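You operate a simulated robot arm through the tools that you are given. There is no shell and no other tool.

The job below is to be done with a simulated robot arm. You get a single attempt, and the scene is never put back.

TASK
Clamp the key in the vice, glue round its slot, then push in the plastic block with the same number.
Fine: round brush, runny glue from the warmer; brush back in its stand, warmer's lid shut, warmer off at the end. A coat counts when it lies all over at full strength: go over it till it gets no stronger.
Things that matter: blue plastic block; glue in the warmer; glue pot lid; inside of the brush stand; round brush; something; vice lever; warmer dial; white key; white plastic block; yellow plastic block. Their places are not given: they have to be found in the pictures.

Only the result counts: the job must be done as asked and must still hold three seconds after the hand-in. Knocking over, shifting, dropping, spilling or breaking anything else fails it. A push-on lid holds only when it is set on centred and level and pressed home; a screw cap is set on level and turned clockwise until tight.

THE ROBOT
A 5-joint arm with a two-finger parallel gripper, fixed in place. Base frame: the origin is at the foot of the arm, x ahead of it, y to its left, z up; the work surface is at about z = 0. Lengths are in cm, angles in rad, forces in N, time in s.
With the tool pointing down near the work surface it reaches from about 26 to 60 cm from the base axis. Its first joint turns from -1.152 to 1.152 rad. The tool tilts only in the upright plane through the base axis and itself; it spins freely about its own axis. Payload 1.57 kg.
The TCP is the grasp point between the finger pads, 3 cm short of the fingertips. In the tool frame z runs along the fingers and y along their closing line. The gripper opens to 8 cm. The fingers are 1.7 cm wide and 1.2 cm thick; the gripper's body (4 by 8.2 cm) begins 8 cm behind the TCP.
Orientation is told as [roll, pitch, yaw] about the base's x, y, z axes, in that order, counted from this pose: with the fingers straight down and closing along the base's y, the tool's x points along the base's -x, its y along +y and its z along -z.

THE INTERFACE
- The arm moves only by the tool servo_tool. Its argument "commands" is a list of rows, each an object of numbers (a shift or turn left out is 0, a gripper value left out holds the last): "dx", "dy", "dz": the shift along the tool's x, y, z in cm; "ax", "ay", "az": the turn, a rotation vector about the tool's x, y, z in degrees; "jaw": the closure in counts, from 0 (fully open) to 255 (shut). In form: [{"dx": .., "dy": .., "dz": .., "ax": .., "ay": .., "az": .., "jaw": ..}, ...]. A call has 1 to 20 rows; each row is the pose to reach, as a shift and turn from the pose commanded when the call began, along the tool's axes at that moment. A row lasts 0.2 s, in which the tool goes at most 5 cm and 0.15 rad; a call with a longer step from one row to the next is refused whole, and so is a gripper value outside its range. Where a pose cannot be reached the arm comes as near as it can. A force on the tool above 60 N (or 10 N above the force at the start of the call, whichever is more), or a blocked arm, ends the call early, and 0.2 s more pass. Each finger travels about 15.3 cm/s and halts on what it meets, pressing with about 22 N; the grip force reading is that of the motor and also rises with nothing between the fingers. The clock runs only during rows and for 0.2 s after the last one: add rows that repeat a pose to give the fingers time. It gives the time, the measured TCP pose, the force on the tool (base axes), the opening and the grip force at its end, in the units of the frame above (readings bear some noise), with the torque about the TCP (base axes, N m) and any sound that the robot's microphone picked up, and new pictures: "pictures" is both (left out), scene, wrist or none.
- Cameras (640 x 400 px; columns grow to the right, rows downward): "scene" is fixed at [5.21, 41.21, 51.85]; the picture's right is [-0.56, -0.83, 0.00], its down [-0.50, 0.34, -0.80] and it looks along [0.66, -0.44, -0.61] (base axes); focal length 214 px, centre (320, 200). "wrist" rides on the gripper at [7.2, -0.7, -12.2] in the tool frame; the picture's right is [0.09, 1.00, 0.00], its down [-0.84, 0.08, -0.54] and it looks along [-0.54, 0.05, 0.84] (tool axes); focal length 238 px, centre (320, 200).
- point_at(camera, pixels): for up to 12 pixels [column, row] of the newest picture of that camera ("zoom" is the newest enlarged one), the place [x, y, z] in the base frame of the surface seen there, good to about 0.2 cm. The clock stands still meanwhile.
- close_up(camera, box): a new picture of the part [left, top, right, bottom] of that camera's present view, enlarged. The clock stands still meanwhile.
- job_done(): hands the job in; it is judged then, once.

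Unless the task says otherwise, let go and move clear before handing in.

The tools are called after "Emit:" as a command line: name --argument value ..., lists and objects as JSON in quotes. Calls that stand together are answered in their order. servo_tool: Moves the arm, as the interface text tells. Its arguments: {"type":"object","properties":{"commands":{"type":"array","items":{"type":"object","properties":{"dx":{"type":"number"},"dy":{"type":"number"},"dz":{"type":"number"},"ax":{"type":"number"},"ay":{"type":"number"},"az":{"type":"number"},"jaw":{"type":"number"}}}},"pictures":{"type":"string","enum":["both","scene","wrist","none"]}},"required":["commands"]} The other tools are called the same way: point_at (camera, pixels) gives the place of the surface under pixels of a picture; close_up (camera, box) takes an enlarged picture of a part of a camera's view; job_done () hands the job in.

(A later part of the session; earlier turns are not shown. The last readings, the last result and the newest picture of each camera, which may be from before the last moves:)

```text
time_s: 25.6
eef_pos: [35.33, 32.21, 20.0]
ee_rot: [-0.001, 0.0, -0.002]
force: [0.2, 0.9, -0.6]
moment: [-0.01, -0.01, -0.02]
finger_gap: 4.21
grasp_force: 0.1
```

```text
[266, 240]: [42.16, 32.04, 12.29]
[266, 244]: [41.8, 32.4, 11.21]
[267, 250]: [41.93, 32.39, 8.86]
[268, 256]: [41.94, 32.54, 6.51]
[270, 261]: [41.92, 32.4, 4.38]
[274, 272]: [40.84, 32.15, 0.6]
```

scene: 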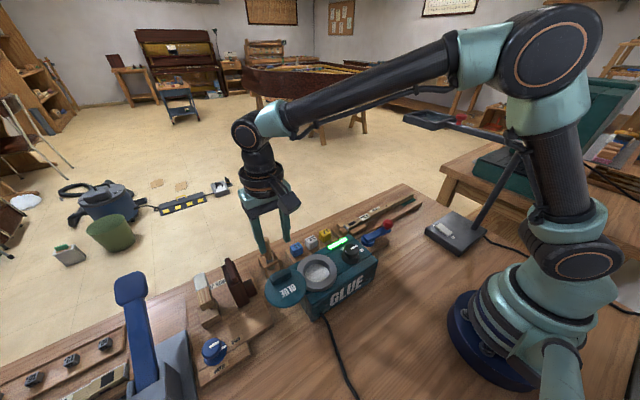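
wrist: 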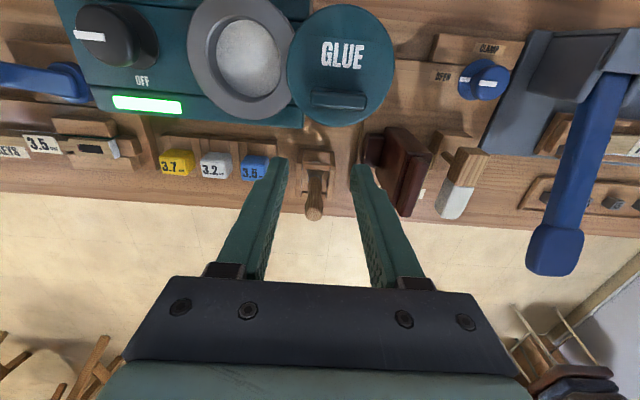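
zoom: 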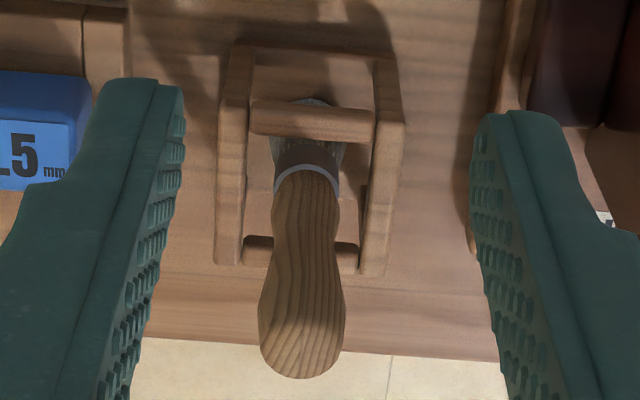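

The brush axis is upright at about (42.5, 32.3), handle top z≈12.4, centred in the stand. Going over it and down, jaws open 4.2 cm.

Emit:
servo_tool --commands '[{"dx": -3.6}, {"dx": -7.1, "dy": 0.1}, {"dx": -7.1, "dy": 0.1, "dz": 3}, {"dx": -7.1, "dy": 0.1, "dz": 3}]'

Emit:
close_up --camera "wrist" --box '[260, 100, 380, 220]'

Emit:
close_up --camera "scene" --box '[230, 210, 310, 290]'

```text
time_s: 26.6
eef_pos: [42.51, 32.08, 16.97]
ee_rot: [0.0, -0.001, -0.002]
force: [-0.3, -0.2, 0.0]
moment: [-0.02, -0.02, -0.01]
finger_gap: 4.25
grasp_force: 0.0
```

scene: 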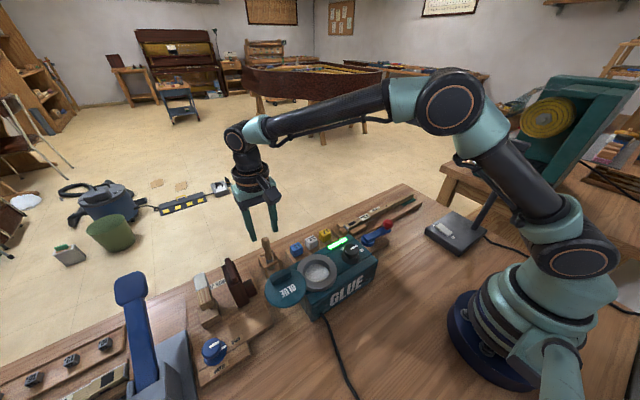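
wrist: 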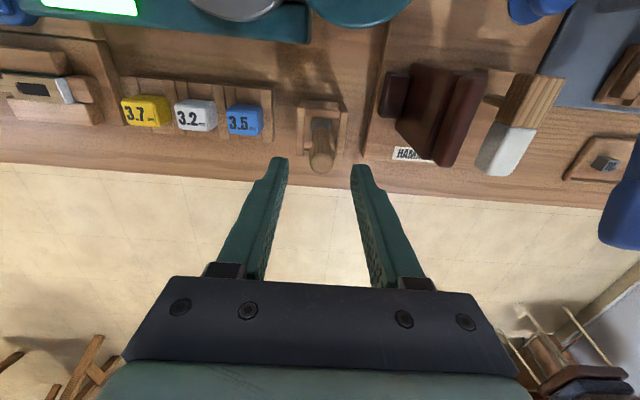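

```text
3.33 times, centred on (320, 160) of wrist
```

zoom: 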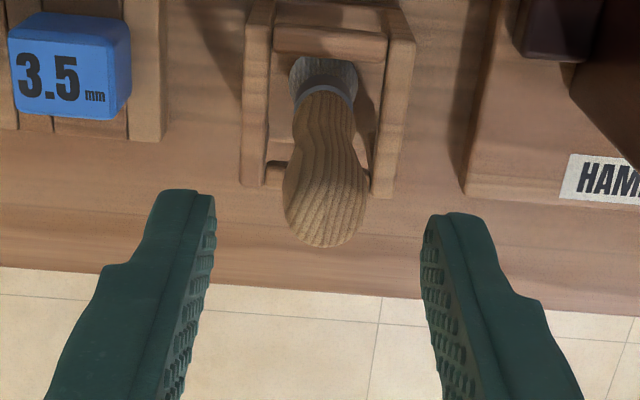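

```text
5.00 times, centred on (270, 250) of scene
```

zoom: 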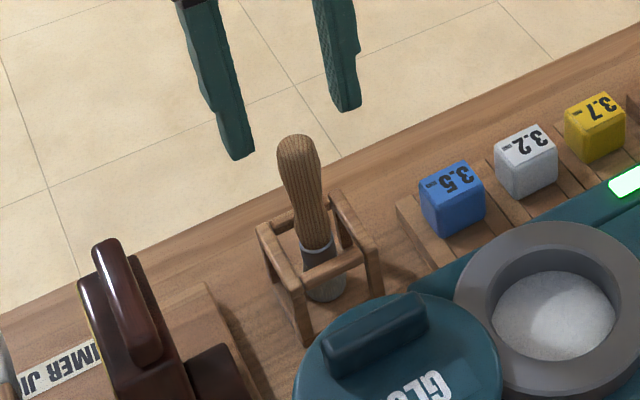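

Emit:
point_at --camera "wrist" --pixels '[[322, 172], [322, 165], [312, 162], [332, 162], [322, 160], [319, 145], [319, 132]]'

```text
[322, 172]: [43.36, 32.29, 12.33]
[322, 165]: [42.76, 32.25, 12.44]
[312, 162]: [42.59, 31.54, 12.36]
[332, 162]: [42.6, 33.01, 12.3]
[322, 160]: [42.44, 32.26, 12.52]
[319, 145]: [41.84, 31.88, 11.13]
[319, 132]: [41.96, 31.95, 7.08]
```

Handle centre (42.55,32.25). Descending and gripping.

Emit:
servo_tool --commands '[{"dy": 0.17, "dz": 3}, {"dy": 0.17, "dz": 5.5}, {"dy": 0.17, "dz": 6.8}, {"dy": 0.17, "dz": 6.8, "jaw": 255}, {"dy": 0.17, "dz": 6.8}, {"dy": 0.17, "dz": 6.8}]'

Emit:
close_up --camera "scene" --box '[230, 210, 310, 290]'

```text
time_s: 28.0
eef_pos: [42.52, 32.22, 10.18]
ee_rot: [-0.001, 0.001, -0.001]
force: [0.4, 1.5, 0.6]
moment: [0.04, 0.0, 0.03]
finger_gap: 1.94
grasp_force: 22.1
```

scene: 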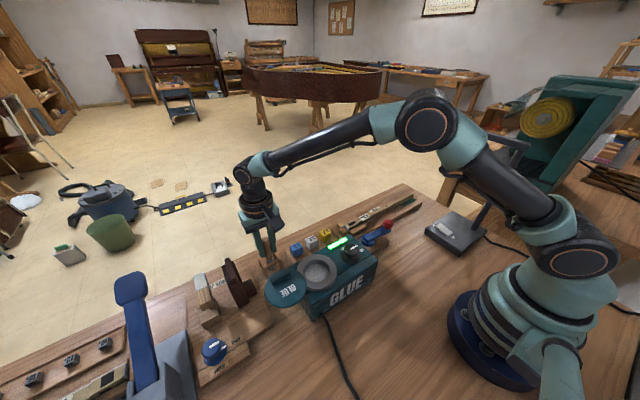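
wrist: 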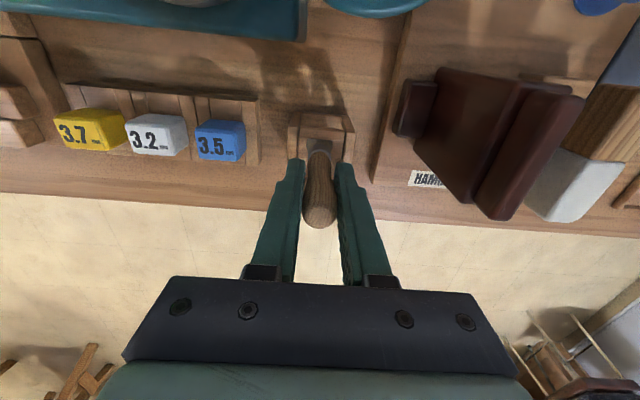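

```text
5.00 times, centred on (270, 250) of scene
```

zoom: 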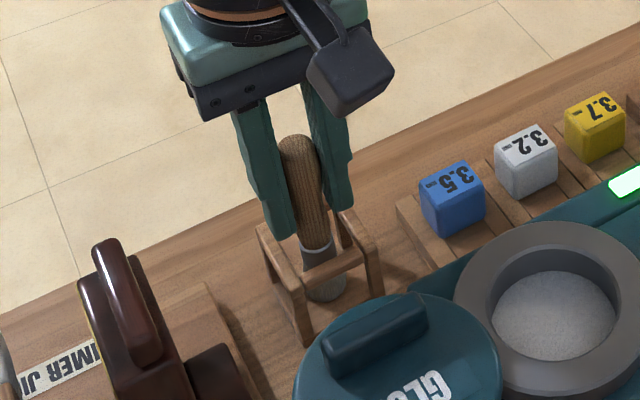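

The brush is gripped (gap 1.94, little force). Lifting it straight out.

Emit:
servo_tool --commands '[{"dz": -2}, {"dz": -4}, {"dz": -7}, {"dz": -10}, {"dz": -13}, {"dz": -13}]'

Emit:
close_up --camera "scene" --box '[200, 150, 330, 290]'

Emit:
close_up --camera "wrist" --box '[220, 40, 420, 240]'

```text
time_s: 29.4
eef_pos: [42.53, 32.36, 23.28]
ee_rot: [0.0, 0.0, -0.002]
force: [-0.6, -0.3, 0.3]
moment: [-0.03, 0.0, 0.01]
finger_gap: 1.93
grasp_force: 22.0
```

scene: 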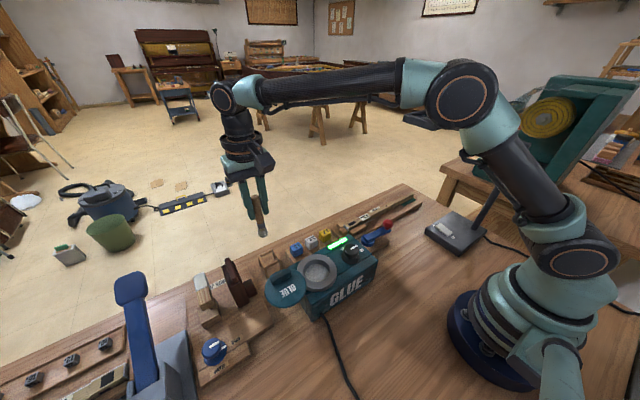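
wrist: 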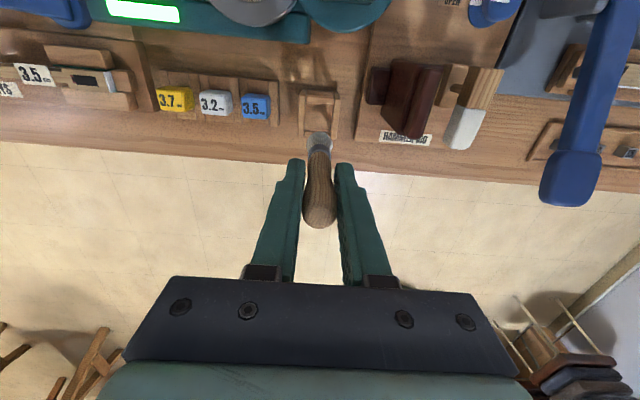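

```text
2.86 times, centred on (265, 220) of scene
```

zoom: 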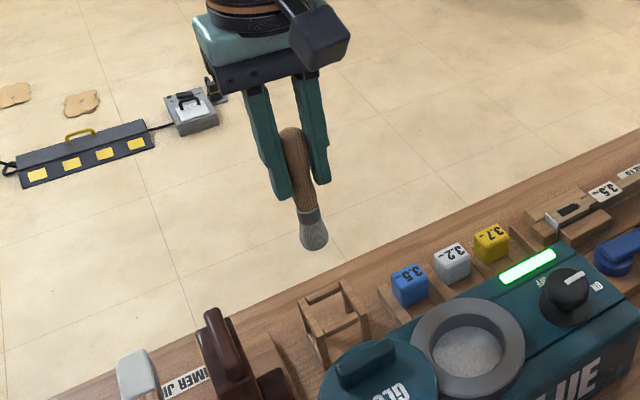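

```text
2.00 times, centred on (320, 140) of wrist
```

zoom: 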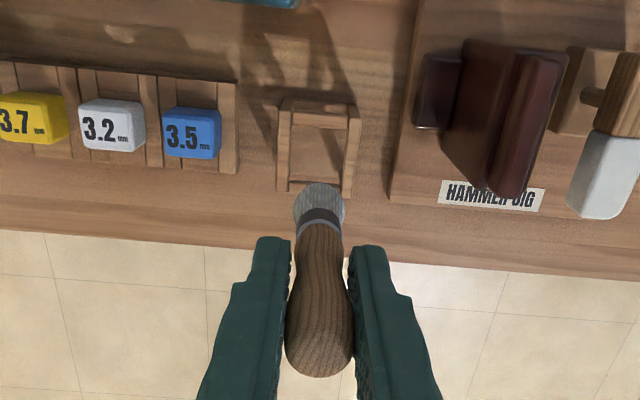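

The brush is out, still upright. I'll measure its tip (scene pixel ~262,234) and re-check glue and stand positions.

Emit:
point_at --camera "scene" --pixels '[[262, 235], [263, 236], [260, 228], [265, 228], [262, 222], [317, 272], [322, 265], [308, 272]]'

Emit:
close_up --camera "scene" --box '[235, 195, 295, 245]'

Emit:
point_at --camera "wrist" --pixels '[[319, 133], [308, 97], [332, 97], [306, 132], [334, 132], [300, 90], [337, 90]]'

```text
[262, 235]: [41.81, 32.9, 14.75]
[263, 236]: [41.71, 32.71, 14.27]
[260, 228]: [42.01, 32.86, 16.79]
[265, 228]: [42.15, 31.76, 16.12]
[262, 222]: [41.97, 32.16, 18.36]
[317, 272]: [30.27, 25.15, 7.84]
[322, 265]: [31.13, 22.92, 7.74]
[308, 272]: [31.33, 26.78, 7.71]
```

```text
8.00 times, centred on (265, 220) of scene
```

zoom: 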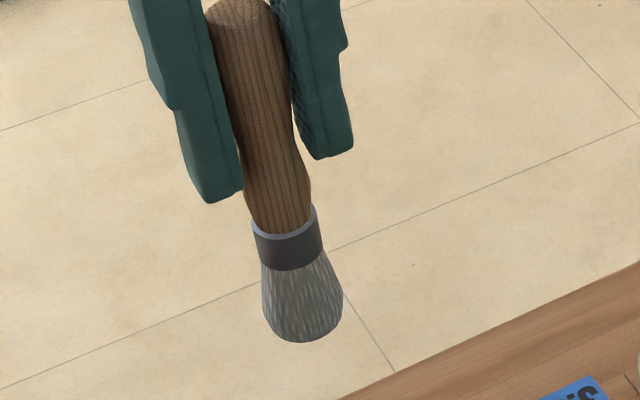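

```text
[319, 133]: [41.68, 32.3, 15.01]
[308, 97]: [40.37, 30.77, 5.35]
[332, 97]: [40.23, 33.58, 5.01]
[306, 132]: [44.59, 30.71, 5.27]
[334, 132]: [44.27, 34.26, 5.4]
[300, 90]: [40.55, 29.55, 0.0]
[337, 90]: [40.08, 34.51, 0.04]
```

Brush tip is about 9.4 cm below the TCP. The glue still has to become runny, so I wait here and look at it.

Emit:
servo_tool --commands '[{}, {}, {}, {}, {}, {}, {}, {}, {}, {}, {}, {}, {}, {}, {}, {}, {}, {}, {}, {}]' --pictures "none"

Emit:
close_up --camera "scene" --box '[270, 240, 370, 310]'

```text
time_s: 33.6
eef_pos: [42.5, 32.42, 23.17]
ee_rot: [0.0, -0.002, -0.002]
force: [-0.1, -1.0, -0.3]
moment: [0.0, 0.0, 0.01]
finger_gap: 1.96
grasp_force: 22.2
```

```text
5.71 times, centred on (320, 275) of scene
```

zoom: 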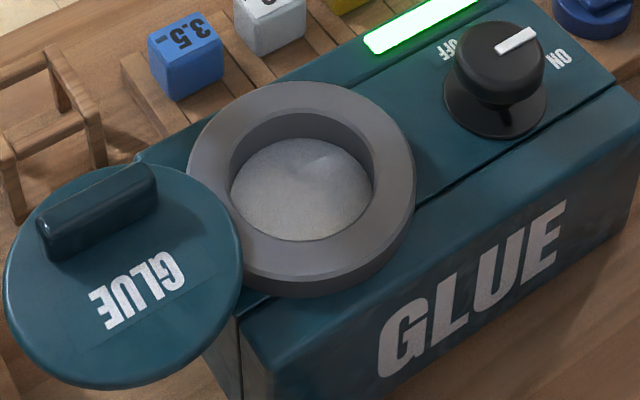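

The glue looks smoother with a highlight now (zoom 300,180); waiting a little more to see how it develops.

Emit:
servo_tool --commands '[{}, {}, {}, {}, {}, {}, {}, {}, {}, {}, {}, {}, {}, {}, {}, {}, {}, {}, {}, {}]' --pictures "none"

Emit:
close_up --camera "scene" --box '[270, 240, 370, 310]'

```text
time_s: 37.8
eef_pos: [42.53, 32.38, 23.1]
ee_rot: [0.0, -0.001, -0.003]
force: [0.3, -0.3, 0.9]
moment: [0.02, -0.02, 0.03]
finger_gap: 1.93
grasp_force: 22.2
```

```text
5.71 times, centred on (320, 275) of scene
```

zoom: 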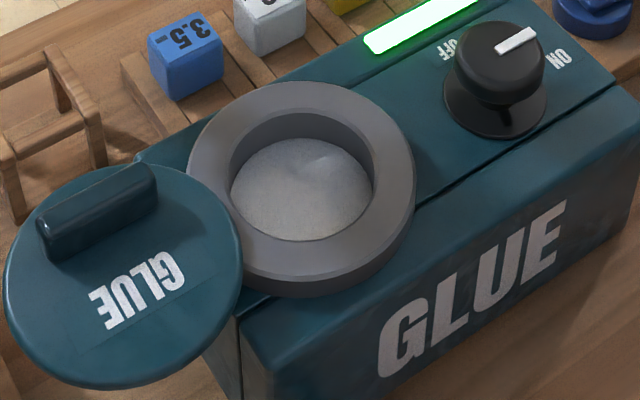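

Not much further change; waiting longer.

Emit:
servo_tool --commands '[{}, {}, {}, {}, {}, {}, {}, {}, {}, {}, {}, {}, {}, {}, {}, {}, {}, {}, {}, {}]' --pictures "none"

Emit:
servo_tool --commands '[{}, {}, {}, {}, {}, {}, {}, {}, {}, {}, {}, {}, {}, {}, {}, {}, {}, {}, {}, {}]' --pictures "none"

Emit:
close_up --camera "scene" --box '[290, 250, 350, 290]'

```text
time_s: 42.0
eef_pos: [42.49, 32.27, 23.19]
ee_rot: [-0.001, -0.001, -0.002]
force: [0.3, -0.2, -1.2]
moment: [0.03, -0.02, 0.01]
finger_gap: 1.94
grasp_force: 22.2
```

```text
time_s: 46.2
eef_pos: [42.45, 32.43, 23.08]
ee_rot: [-0.001, 0.0, 0.0]
force: [-0.1, 0.0, -0.4]
moment: [-0.02, 0.03, -0.02]
finger_gap: 1.94
grasp_force: 21.3
```

```text
10.00 times, centred on (320, 270) of scene
```

zoom: 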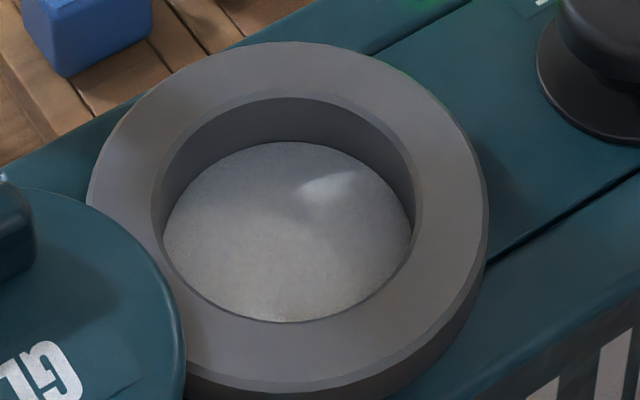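

Surface still slightly granular at 46 s. Waiting on in a larger batch.

Emit:
servo_tool --commands '[{}, {}, {}, {}, {}, {}, {}, {}, {}, {}, {}, {}, {}, {}, {}, {}, {}, {}, {}, {}]' --pictures "none"

Emit:
servo_tool --commands '[{}, {}, {}, {}, {}, {}, {}, {}, {}, {}, {}, {}, {}, {}, {}, {}, {}, {}, {}, {}]' --pictures "none"

Emit:
servo_tool --commands '[{}, {}, {}, {}, {}, {}, {}, {}, {}, {}, {}, {}, {}, {}, {}, {}, {}, {}, {}, {}]' --pictures "none"

Emit:
close_up --camera "scene" --box '[290, 250, 350, 290]'

```text
time_s: 50.4
eef_pos: [42.57, 32.35, 23.17]
ee_rot: [0.0, 0.0, -0.001]
force: [0.3, -0.2, -0.6]
moment: [-0.01, 0.0, -0.01]
finger_gap: 1.93
grasp_force: 21.6
```

```text
time_s: 54.6
eef_pos: [42.62, 32.4, 23.24]
ee_rot: [-0.001, -0.002, -0.002]
force: [-0.6, 0.4, -0.5]
moment: [0.0, 0.01, -0.01]
finger_gap: 1.93
grasp_force: 22.0
```

```text
time_s: 58.8
eef_pos: [42.5, 32.43, 23.2]
ee_rot: [-0.001, 0.0, -0.003]
force: [0.1, -0.3, 0.1]
moment: [0.0, 0.0, -0.01]
finger_gap: 1.94
grasp_force: 22.1
```

```text
10.00 times, centred on (320, 270) of scene
```

zoom: 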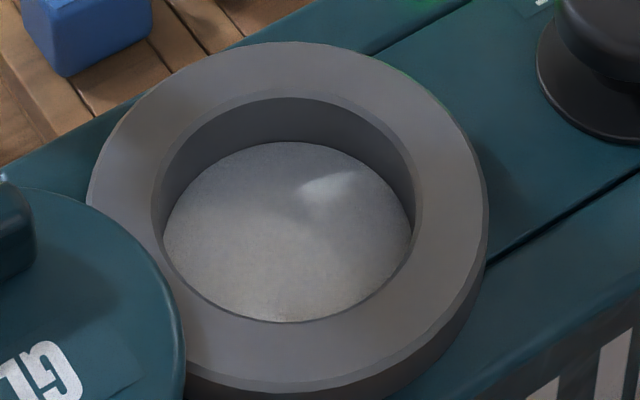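

No visible change from 46 s to 59 s, so I'll go over the pot and test with the brush itself, watching the force.

Emit:
servo_tool --commands '[{"dx": 2.3, "dy": -1.2}, {"dx": 4.6, "dy": -2.4}, {"dx": 6.9, "dy": -3.6}, {"dx": 9.2, "dy": -4.8}, {"dx": 11.5, "dy": -6}, {"dx": 13.3, "dy": -7.15}, {"dx": 13.3, "dy": -7.15}]'

Emit:
close_up --camera "scene" --box '[270, 210, 370, 310]'

Emit:
close_up --camera "wrist" --box '[220, 40, 420, 200]'

```text
time_s: 60.4
eef_pos: [29.1, 25.09, 23.23]
ee_rot: [0.0, 0.0, -0.001]
force: [0.0, -0.1, -1.1]
moment: [0.02, 0.0, 0.0]
finger_gap: 1.93
grasp_force: 21.9
```

scene: 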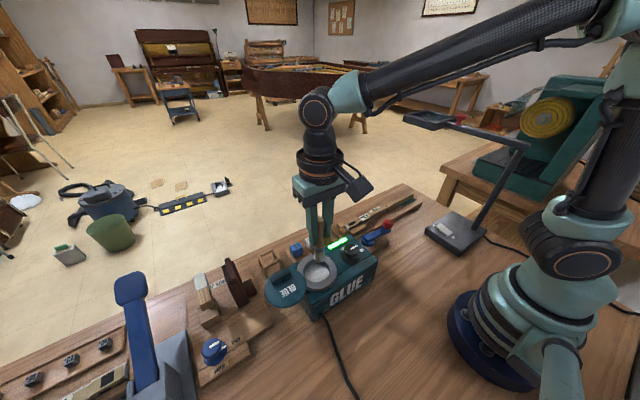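
wrist: 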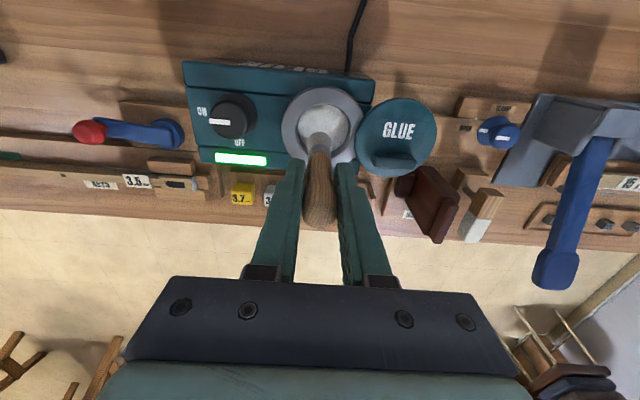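

```text
4.00 times, centred on (320, 260) of scene
```

zoom: 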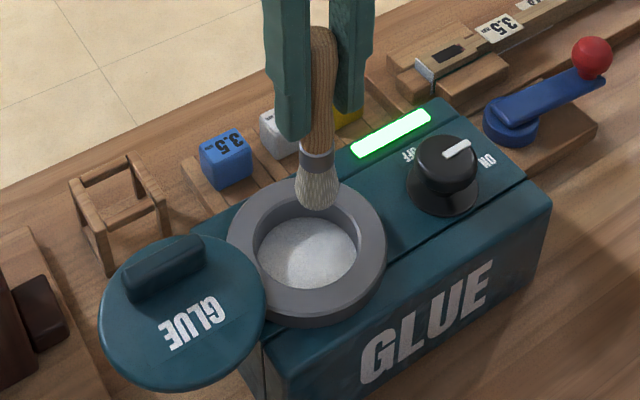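

```text
2.50 times, centred on (320, 120) of wrist
```

zoom: 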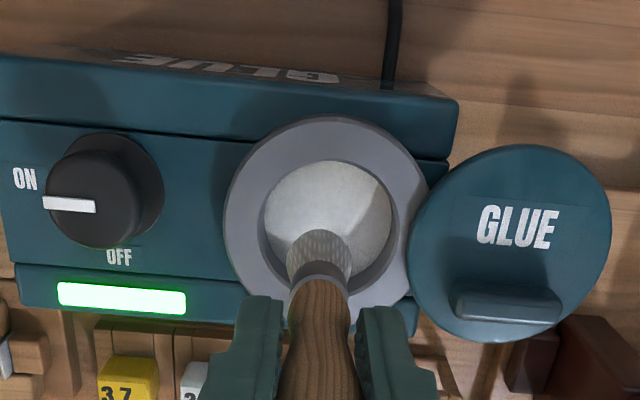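

The brush hovers over the pot (centre ≈ (29.0,25.3)). Lowering slowly into the glue while watching the force.

Emit:
servo_tool --commands '[{"dz": 2, "dy": 0.2}, {"dz": 4, "dy": 0.2}, {"dz": 5.2, "dy": 0.2}, {"dz": 5.8, "dy": 0.2}, {"dz": 6.2, "dy": 0.2}, {"dz": 6.5, "dy": 0.2}]'

Emit:
close_up --camera "scene" --box '[280, 240, 350, 300]'

```text
time_s: 61.8
eef_pos: [29.15, 25.37, 16.57]
ee_rot: [0.0, 0.001, -0.002]
force: [-0.5, -0.5, -1.2]
moment: [0.01, 0.03, -0.01]
finger_gap: 1.93
grasp_force: 21.3
```

scene: 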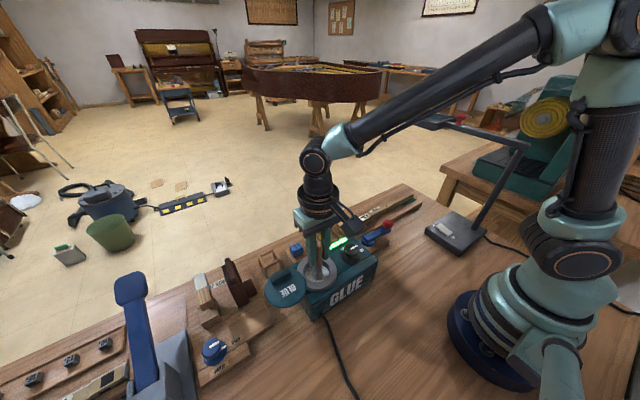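
wrist: 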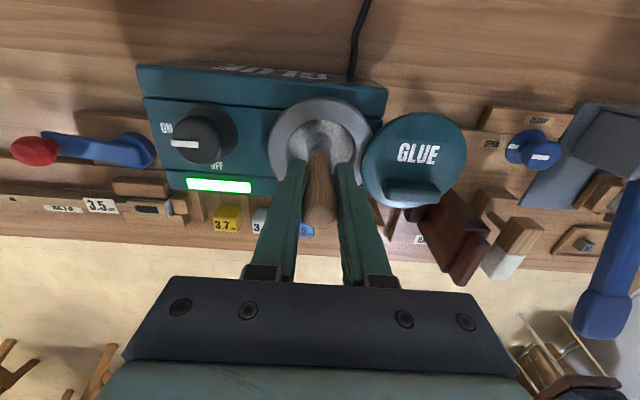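

```text
6.67 times, centred on (315, 270) of scene
```

zoom: 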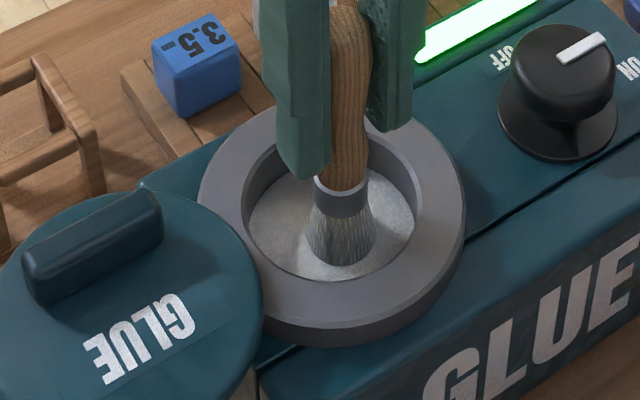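

The bristles go into the glue with no force. A little deeper, short dwell, then lift and look at the tip.

Emit:
servo_tool --commands '[{"dz": 0.3}, {"dz": 0.3}, {"dz": 0.3}, {"dz": -2}, {"dz": -4}, {"dz": -6.5}, {"dz": -6.5}, {"dz": -6.5}]'

Emit:
close_up --camera "scene" --box '[280, 220, 350, 300]'

```text
time_s: 63.6
eef_pos: [29.15, 25.32, 23.2]
ee_rot: [0.0, 0.0, -0.002]
force: [-0.6, -0.2, -1.4]
moment: [-0.01, -0.04, -0.01]
finger_gap: 1.94
grasp_force: 21.8
```

scene: 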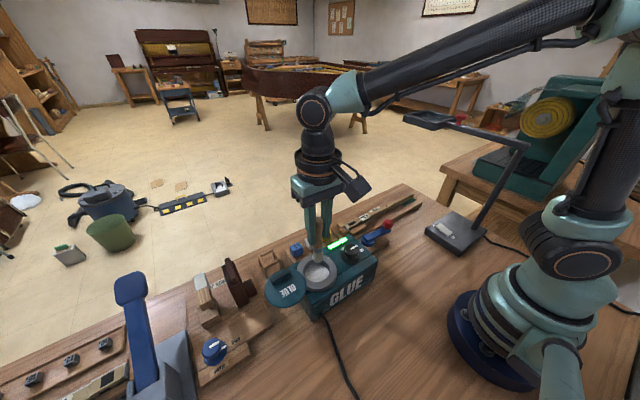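
wrist: 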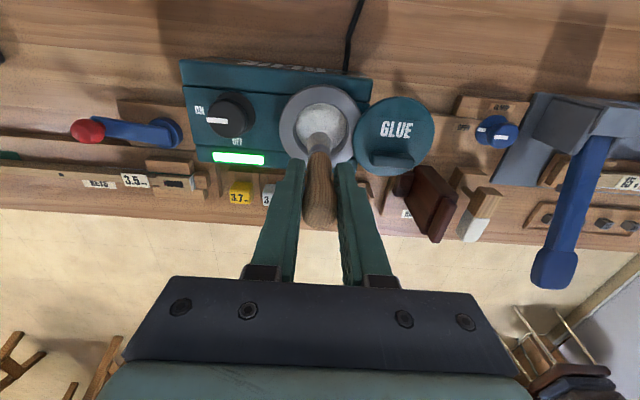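

```text
5.00 times, centred on (315, 260) of scene
```

zoom: 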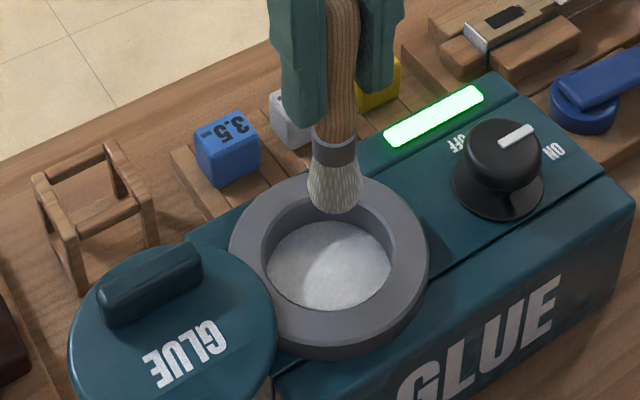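

Emit:
close_up --camera "scene" --box '[300, 240, 336, 284]'

Emit:
close_up --camera "wrist" --box '[280, 70, 360, 160]'

```text
9.09 times, centred on (318, 262) of scene
```

zoom: 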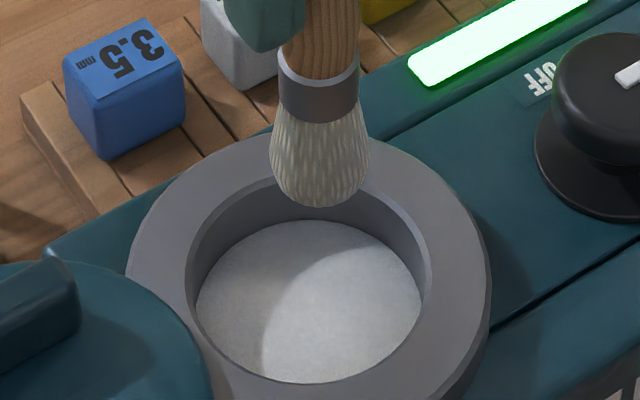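

```text
4.44 times, centred on (320, 115) of wrist
```

zoom: 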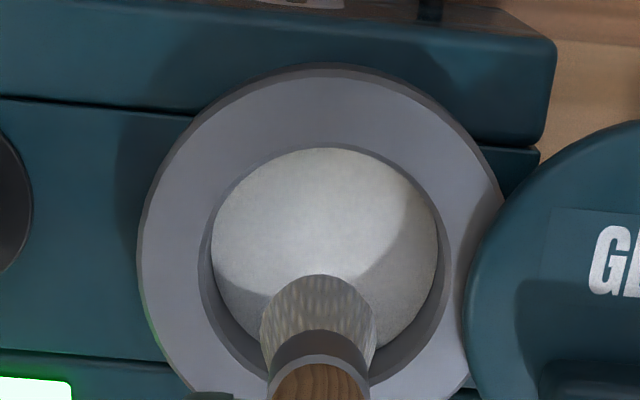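

Unclear whether the bristles picked anything up. I'll wait longer beside the pot and compare the glue's look again.

Emit:
servo_tool --commands '[{}, {}, {}, {}, {}, {}, {}, {}, {}, {}, {}, {}, {}, {}, {}, {}, {}, {}, {}, {}]' --pictures "none"

Emit:
servo_tool --commands '[{}, {}, {}, {}, {}, {}, {}, {}, {}, {}, {}, {}, {}, {}, {}, {}, {}, {}, {}, {}]' --pictures "none"

Emit:
servo_tool --commands '[{}, {}, {}, {}, {}, {}, {}, {}, {}, {}, {}, {}, {}, {}, {}, {}, {}, {}, {}, {}]' --pictures "none"

Emit:
servo_tool --commands '[{}, {}, {}, {}, {}, {}, {}, {}, {}, {}, {}, {}, {}, {}, {}, {}, {}, {}, {}, {}]' --pictures "none"

Emit:
servo_tool --commands '[{}, {}, {}, {}, {}, {}, {}, {}, {}, {}, {}, {}, {}, {}, {}, {}, {}, {}, {}, {}]' --pictures "none"

Emit:
close_up --camera "scene" --box '[300, 240, 336, 284]'

Emit:
close_up --camera "wrist" --box '[280, 70, 360, 160]'

```text
time_s: 67.8
eef_pos: [29.12, 25.34, 23.21]
ee_rot: [0.0, 0.001, -0.002]
force: [0.1, 0.4, -0.6]
moment: [0.02, 0.01, 0.02]
finger_gap: 1.95
grasp_force: 22.0
```

```text
time_s: 72.0
eef_pos: [29.19, 25.39, 23.19]
ee_rot: [-0.001, -0.001, -0.001]
force: [0.1, -0.6, -0.2]
moment: [0.01, -0.01, 0.02]
finger_gap: 1.94
grasp_force: 22.1
```

```text
time_s: 76.2
eef_pos: [29.15, 25.37, 23.11]
ee_rot: [-0.001, 0.001, -0.003]
force: [-0.3, -0.3, 0.5]
moment: [0.0, -0.02, 0.01]
finger_gap: 1.95
grasp_force: 22.4
```

```text
time_s: 80.4
eef_pos: [29.14, 25.26, 23.37]
ee_rot: [-0.001, 0.002, -0.001]
force: [0.1, 0.2, -0.1]
moment: [0.0, 0.0, -0.01]
finger_gap: 1.94
grasp_force: 21.9
```

```text
time_s: 84.6
eef_pos: [29.1, 25.43, 23.19]
ee_rot: [-0.001, -0.001, -0.002]
force: [-0.5, -0.8, 0.6]
moment: [-0.02, -0.01, 0.0]
finger_gap: 1.94
grasp_force: 21.4
```

```text
9.09 times, centred on (318, 262) of scene
```

zoom: 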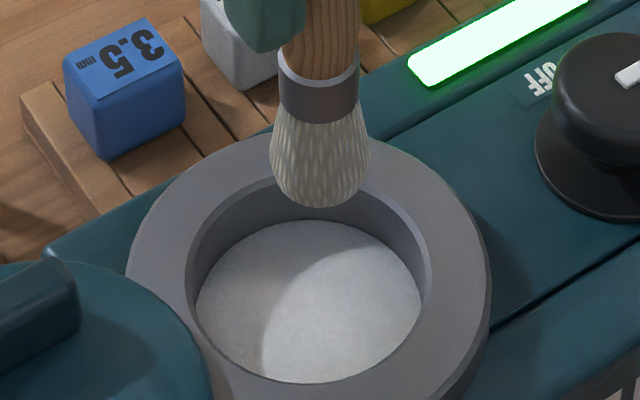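

```text
4.44 times, centred on (320, 115) of wrist
```

zoom: 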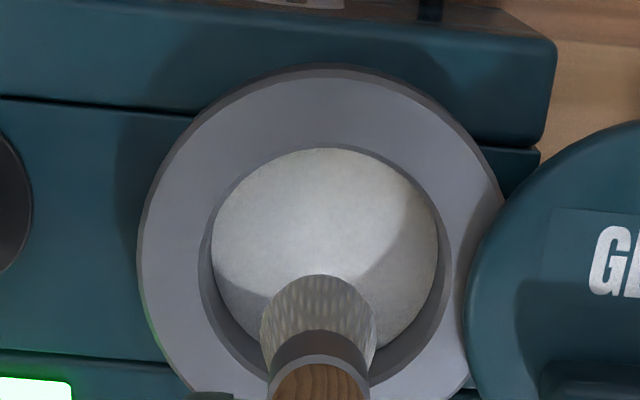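

No further change in 20 s, so the glue has likely reached its state. I'll dip again more deeply, then compare the bristles at the same spot where I photographed them dry.

Emit:
servo_tool --commands '[{"dz": 2.5}, {"dz": 5}, {"dz": 6.5}, {"dz": 7.3}, {"dz": 7.3}, {"dz": 7.3}, {"dz": 7.3}, {"dz": 5}, {"dz": 2.5}, {"dz": 0}, {"dz": 0, "dx": -2.3, "dy": 1.2}, {"dx": -4.6, "dy": 2.4}, {"dx": -6.9, "dy": 3.6}, {"dx": -9.2, "dy": 4.8}, {"dx": -11.5, "dy": 6}, {"dx": -13.3, "dy": 7}, {"dx": -13.3, "dy": 7}]'

Emit:
close_up --camera "scene" --box '[235, 195, 295, 245]'

```text
time_s: 88.2
eef_pos: [42.5, 32.25, 23.24]
ee_rot: [-0.001, 0.0, -0.002]
force: [-0.5, -0.4, -0.4]
moment: [-0.03, -0.02, 0.0]
finger_gap: 1.9
grasp_force: 22.0
```

scene: 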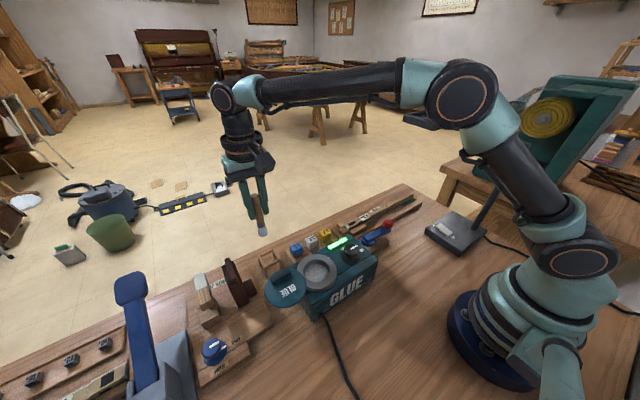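
wrist: 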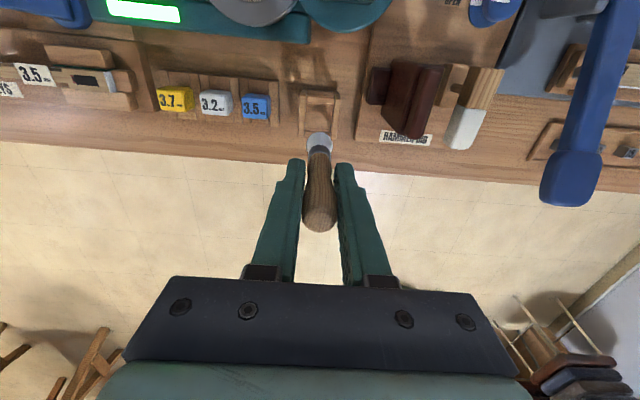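

```text
8.00 times, centred on (265, 220) of scene
```

zoom: 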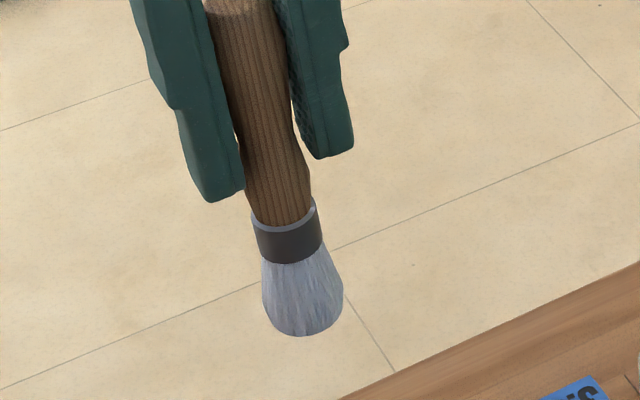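

The bristles are now clearly coated with glue (white-blue, no grey pattern), so the glue is runny. Measuring the slot precisely before brushing.

Emit:
close_up --camera "wrist" --box '[40, 50, 140, 110]'

Emit:
close_up --camera "scene" --box '[330, 205, 390, 245]'

```text
6.40 times, centred on (90, 80) of wrist
```

zoom: 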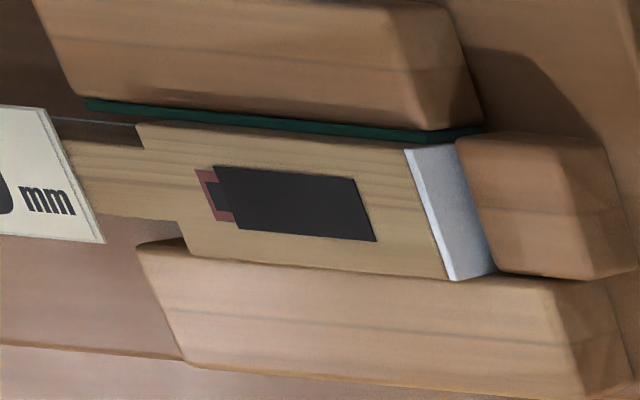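

```text
10.00 times, centred on (360, 225) of scene
```

zoom: 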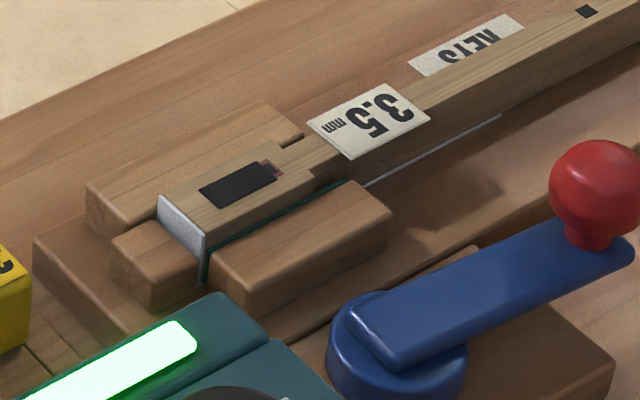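

Emit:
point_at --camera "scene" --pixels '[[350, 223], [352, 226], [355, 221.5], [354, 224], [349, 227], [346, 225.5], [358, 222], [362, 225], [352, 221], [344, 230], [340, 233], [357, 227]]'

Emit:
point_at --camera "wrist" --pixels '[[73.4, 75], [75.8, 84.5], [95.6, 76.5], [98.8, 87.5], [85, 81], [103.5, 75], [110.5, 92], [62, 70], [68, 89], [100, 82], [85, 71.5], [85, 90]]'

```text
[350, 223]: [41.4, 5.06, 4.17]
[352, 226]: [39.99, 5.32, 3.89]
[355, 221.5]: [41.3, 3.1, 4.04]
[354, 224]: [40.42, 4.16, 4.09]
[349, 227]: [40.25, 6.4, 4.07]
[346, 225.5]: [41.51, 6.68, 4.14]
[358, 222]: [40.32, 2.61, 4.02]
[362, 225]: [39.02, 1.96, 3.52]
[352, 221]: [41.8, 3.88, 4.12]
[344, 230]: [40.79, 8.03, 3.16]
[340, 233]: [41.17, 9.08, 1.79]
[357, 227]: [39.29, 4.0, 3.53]
```

```text
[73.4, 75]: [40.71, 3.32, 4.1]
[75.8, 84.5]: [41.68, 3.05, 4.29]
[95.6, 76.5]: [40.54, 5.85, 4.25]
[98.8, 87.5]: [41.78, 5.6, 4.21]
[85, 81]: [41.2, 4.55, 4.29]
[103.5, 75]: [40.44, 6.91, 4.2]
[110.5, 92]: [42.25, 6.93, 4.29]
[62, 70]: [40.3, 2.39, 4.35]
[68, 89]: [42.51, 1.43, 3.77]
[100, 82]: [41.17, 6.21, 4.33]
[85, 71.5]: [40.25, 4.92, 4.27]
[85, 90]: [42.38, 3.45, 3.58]
```

Slot spans x 40.6–41.7, y 3.2–5.7 at z≈4.2; the key top spans x 40.1–42.3, y 2–6.9. Moving the brush above its middle.

Emit:
servo_tool --commands '[{"dy": -3}, {"dy": -6}, {"dy": -9}, {"dy": -12}, {"dy": -15}, {"dy": -18}, {"dy": -21, "dx": 1}, {"dy": -24, "dx": 1.35}, {"dy": -27.8, "dx": 1.35}, {"dy": -27.8, "dx": 1.35, "dz": 3}, {"dy": -27.8, "dx": 1.35, "dz": 6}, {"dy": -27.8, "dx": 1.35, "dz": 8}, {"dy": -27.8, "dx": 1.35, "dz": 8}]'

Emit:
close_up --camera "scene" --box '[320, 180, 400, 250]'

Emit:
close_up --camera "wrist" --box '[260, 80, 380, 200]'

```text
time_s: 91.0
eef_pos: [41.11, 4.55, 15.12]
ee_rot: [-0.001, 0.002, -0.002]
force: [0.2, -0.3, -0.3]
moment: [0.01, -0.01, 0.03]
finger_gap: 1.94
grasp_force: 21.5
```

scene: 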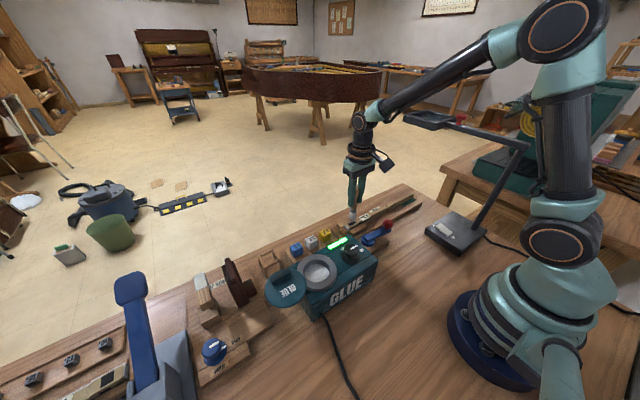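
wrist: 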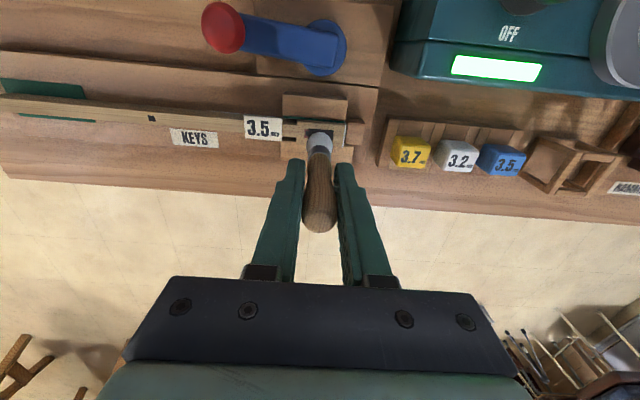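

```text
5.71 times, centred on (360, 215) of scene
```

zoom: 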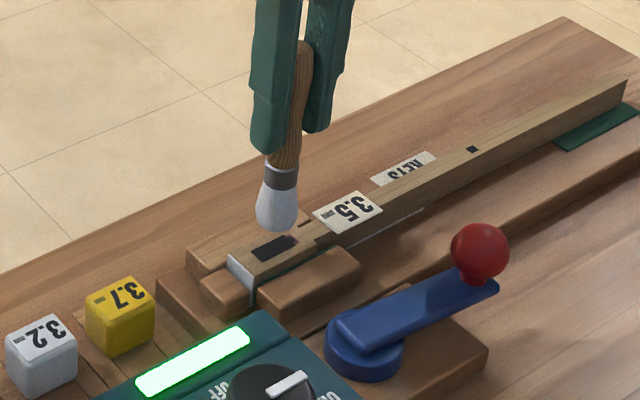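

```text
3.33 times, centred on (320, 140) of wrist
```

zoom: 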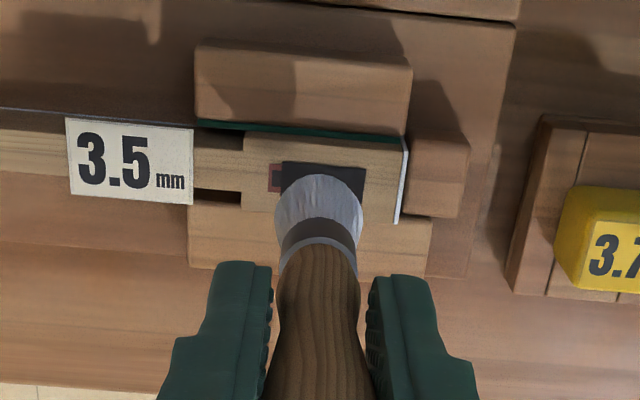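

Emit:
point_at --camera "scene" --pixels '[[352.5, 219.8], [352.5, 219], [350, 218], [355, 218]]'

Emit:
servo_tool --commands '[{"dz": 0.6}, {"dz": 1.0}, {"dz": 1.3}, {"dz": 1.5}, {"dz": 1.5}]'

Emit:
close_up --camera "scene" --box '[330, 190, 390, 240]'

```text
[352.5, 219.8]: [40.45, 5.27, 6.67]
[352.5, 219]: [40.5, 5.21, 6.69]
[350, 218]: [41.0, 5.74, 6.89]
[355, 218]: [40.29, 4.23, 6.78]
```

```text
time_s: 92.2
eef_pos: [41.03, 4.46, 13.68]
ee_rot: [0.001, 0.001, -0.001]
force: [-0.2, -0.3, -0.2]
moment: [0.0, 0.01, -0.01]
finger_gap: 1.94
grasp_force: 21.9
```

scene: 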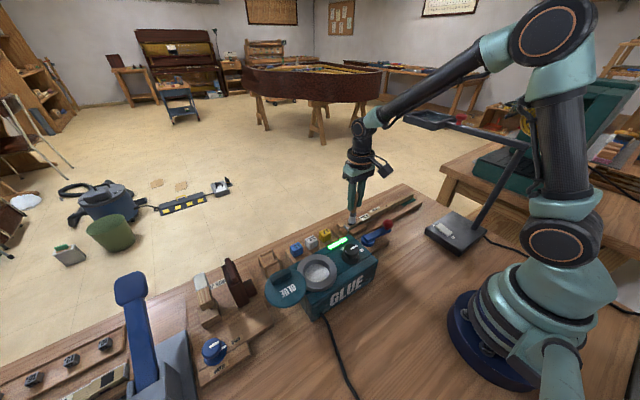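
wrist: 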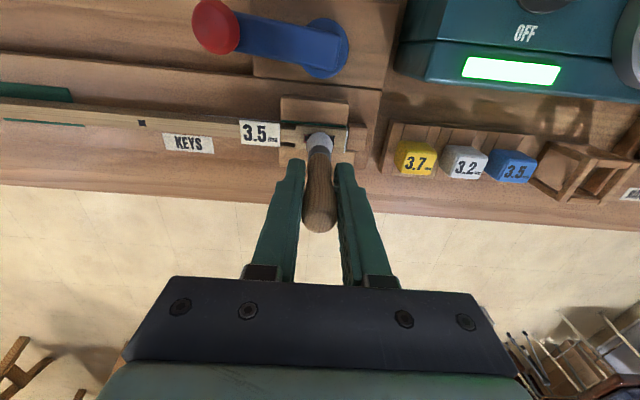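

```text
8.00 times, centred on (360, 215) of scene
```

zoom: 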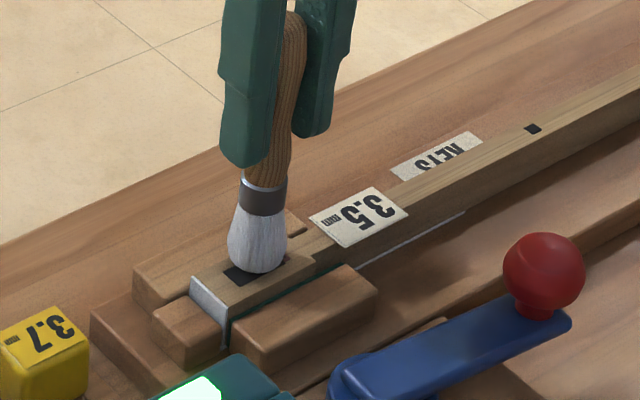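

The tip is just above the key (≈0.35 cm). I'll lower it to the surface and stroke a loop round the slot.

Emit:
servo_tool --commands '[{"dx": 0.45, "dy": -1.6}, {"dx": 0.45, "dy": -1.6, "dz": 0.3}, {"dx": 0.45, "dy": -1.6, "dz": 0.55}, {"dx": 0.45, "dy": -0.8, "dz": 0.55}, {"dx": 0.45, "dy": 0, "dz": 0.55}, {"dx": 0.45, "dy": 0.8, "dz": 0.55}, {"dx": 0.45, "dy": 1.7, "dz": 0.55}, {"dx": 0, "dy": 1.8, "dz": 0.55}, {"dx": -0.55, "dy": 1.7, "dz": 0.55}, {"dx": -0.55, "dy": 0.8, "dz": 0.55}, {"dx": -0.55, "dy": 0, "dz": 0.55}, {"dx": -0.55, "dy": -0.8, "dz": 0.55}, {"dx": -0.55, "dy": -1.6, "dz": 0.55}, {"dx": 0, "dy": -1.7, "dz": 0.55}, {"dx": 0.45, "dy": -1.6, "dz": 0.55}, {"dx": 0.45, "dy": -1.6, "dz": -1}, {"dx": -5, "dy": -1.6, "dz": -4}, {"dx": -5, "dy": -1.6, "dz": -4}]'

Emit:
close_up --camera "scene" --box '[330, 200, 390, 240]'

Emit:
close_up --camera "wrist" --box '[260, 60, 400, 160]'

```text
refused: row 17 steps farther than a row can; nothing moved
```

```text
10.00 times, centred on (360, 220) of scene
```

zoom: 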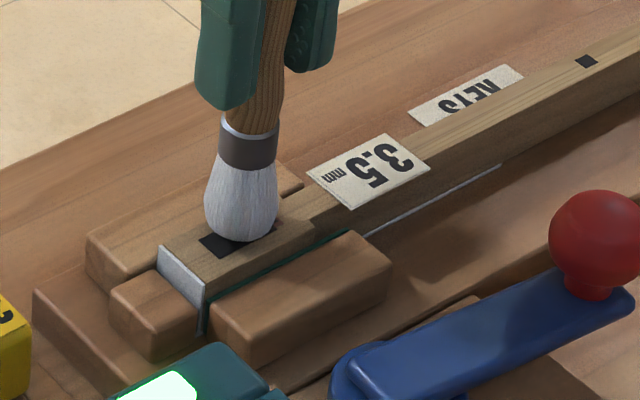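

```text
4.00 times, centred on (330, 110) of wrist
```

zoom: 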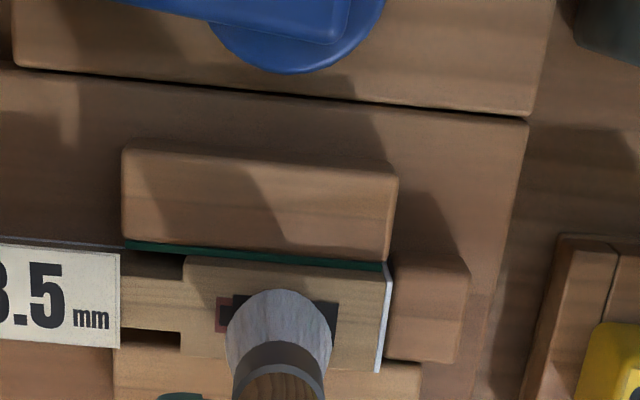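

Refused for one long step only; repeating with the lift split up.

Emit:
servo_tool --commands '[{"dx": 0.45, "dy": -1.6}, {"dx": 0.45, "dy": -1.6, "dz": 0.3}, {"dx": 0.45, "dy": -1.6, "dz": 0.55}, {"dx": 0.45, "dy": -0.8, "dz": 0.55}, {"dx": 0.45, "dy": 0, "dz": 0.55}, {"dx": 0.45, "dy": 0.8, "dz": 0.55}, {"dx": 0.45, "dy": 1.7, "dz": 0.55}, {"dx": 0, "dy": 1.8, "dz": 0.55}, {"dx": -0.55, "dy": 1.7, "dz": 0.55}, {"dx": -0.55, "dy": 0.8, "dz": 0.55}, {"dx": -0.55, "dy": 0, "dz": 0.55}, {"dx": -0.55, "dy": -0.8, "dz": 0.55}, {"dx": -0.55, "dy": -1.6, "dz": 0.55}, {"dx": 0, "dy": -1.7, "dz": 0.55}, {"dx": 0.45, "dy": -1.6, "dz": 0.55}, {"dx": 0.45, "dy": -1.6, "dz": -1}, {"dx": -2, "dy": -1.6, "dz": -3}, {"dx": -4, "dy": -1.6, "dz": -4}, {"dx": -4, "dy": -1.6, "dz": -4}]'

Emit:
close_up --camera "scene" --box '[330, 200, 390, 240]'

Emit:
close_up --camera "wrist" --box '[280, 30, 420, 130]'

```text
time_s: 96.2
eef_pos: [45.13, 3.02, 17.84]
ee_rot: [0.001, 0.0, -0.001]
force: [-0.2, -0.2, 0.1]
moment: [0.01, 0.03, 0.01]
finger_gap: 1.92
grasp_force: 22.6
```

scene: 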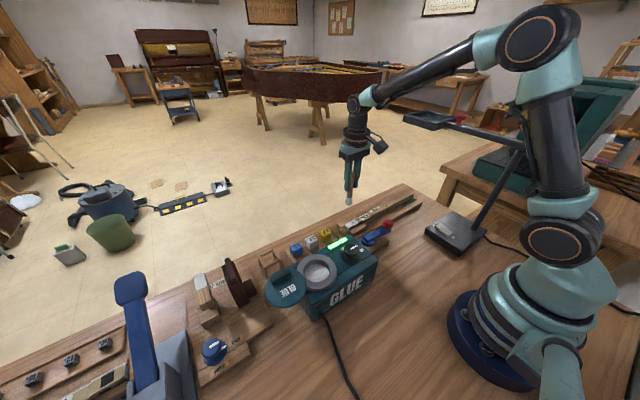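
wrist: 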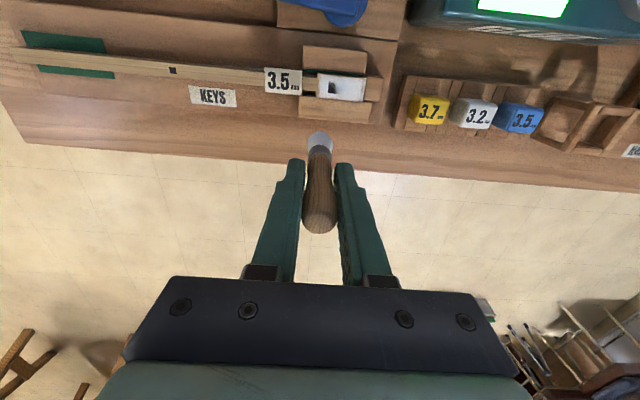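

```text
10.00 times, centred on (360, 220) of scene
```

zoom: 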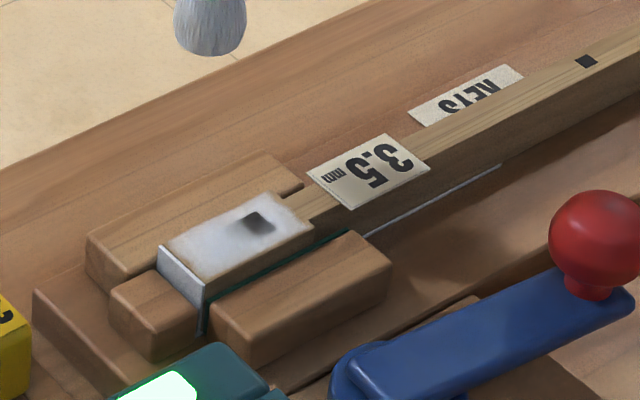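

```text
4.00 times, centred on (350, 80) of wrist
```

zoom: 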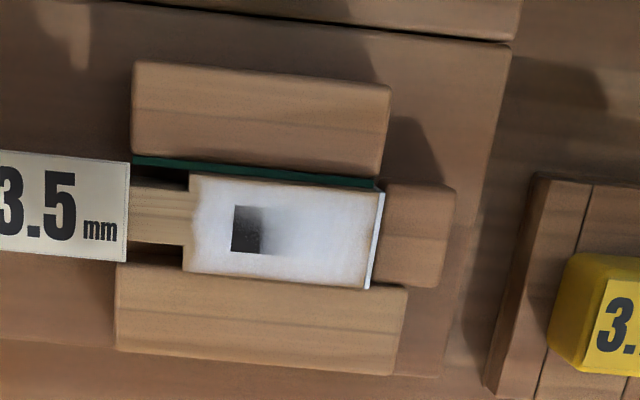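

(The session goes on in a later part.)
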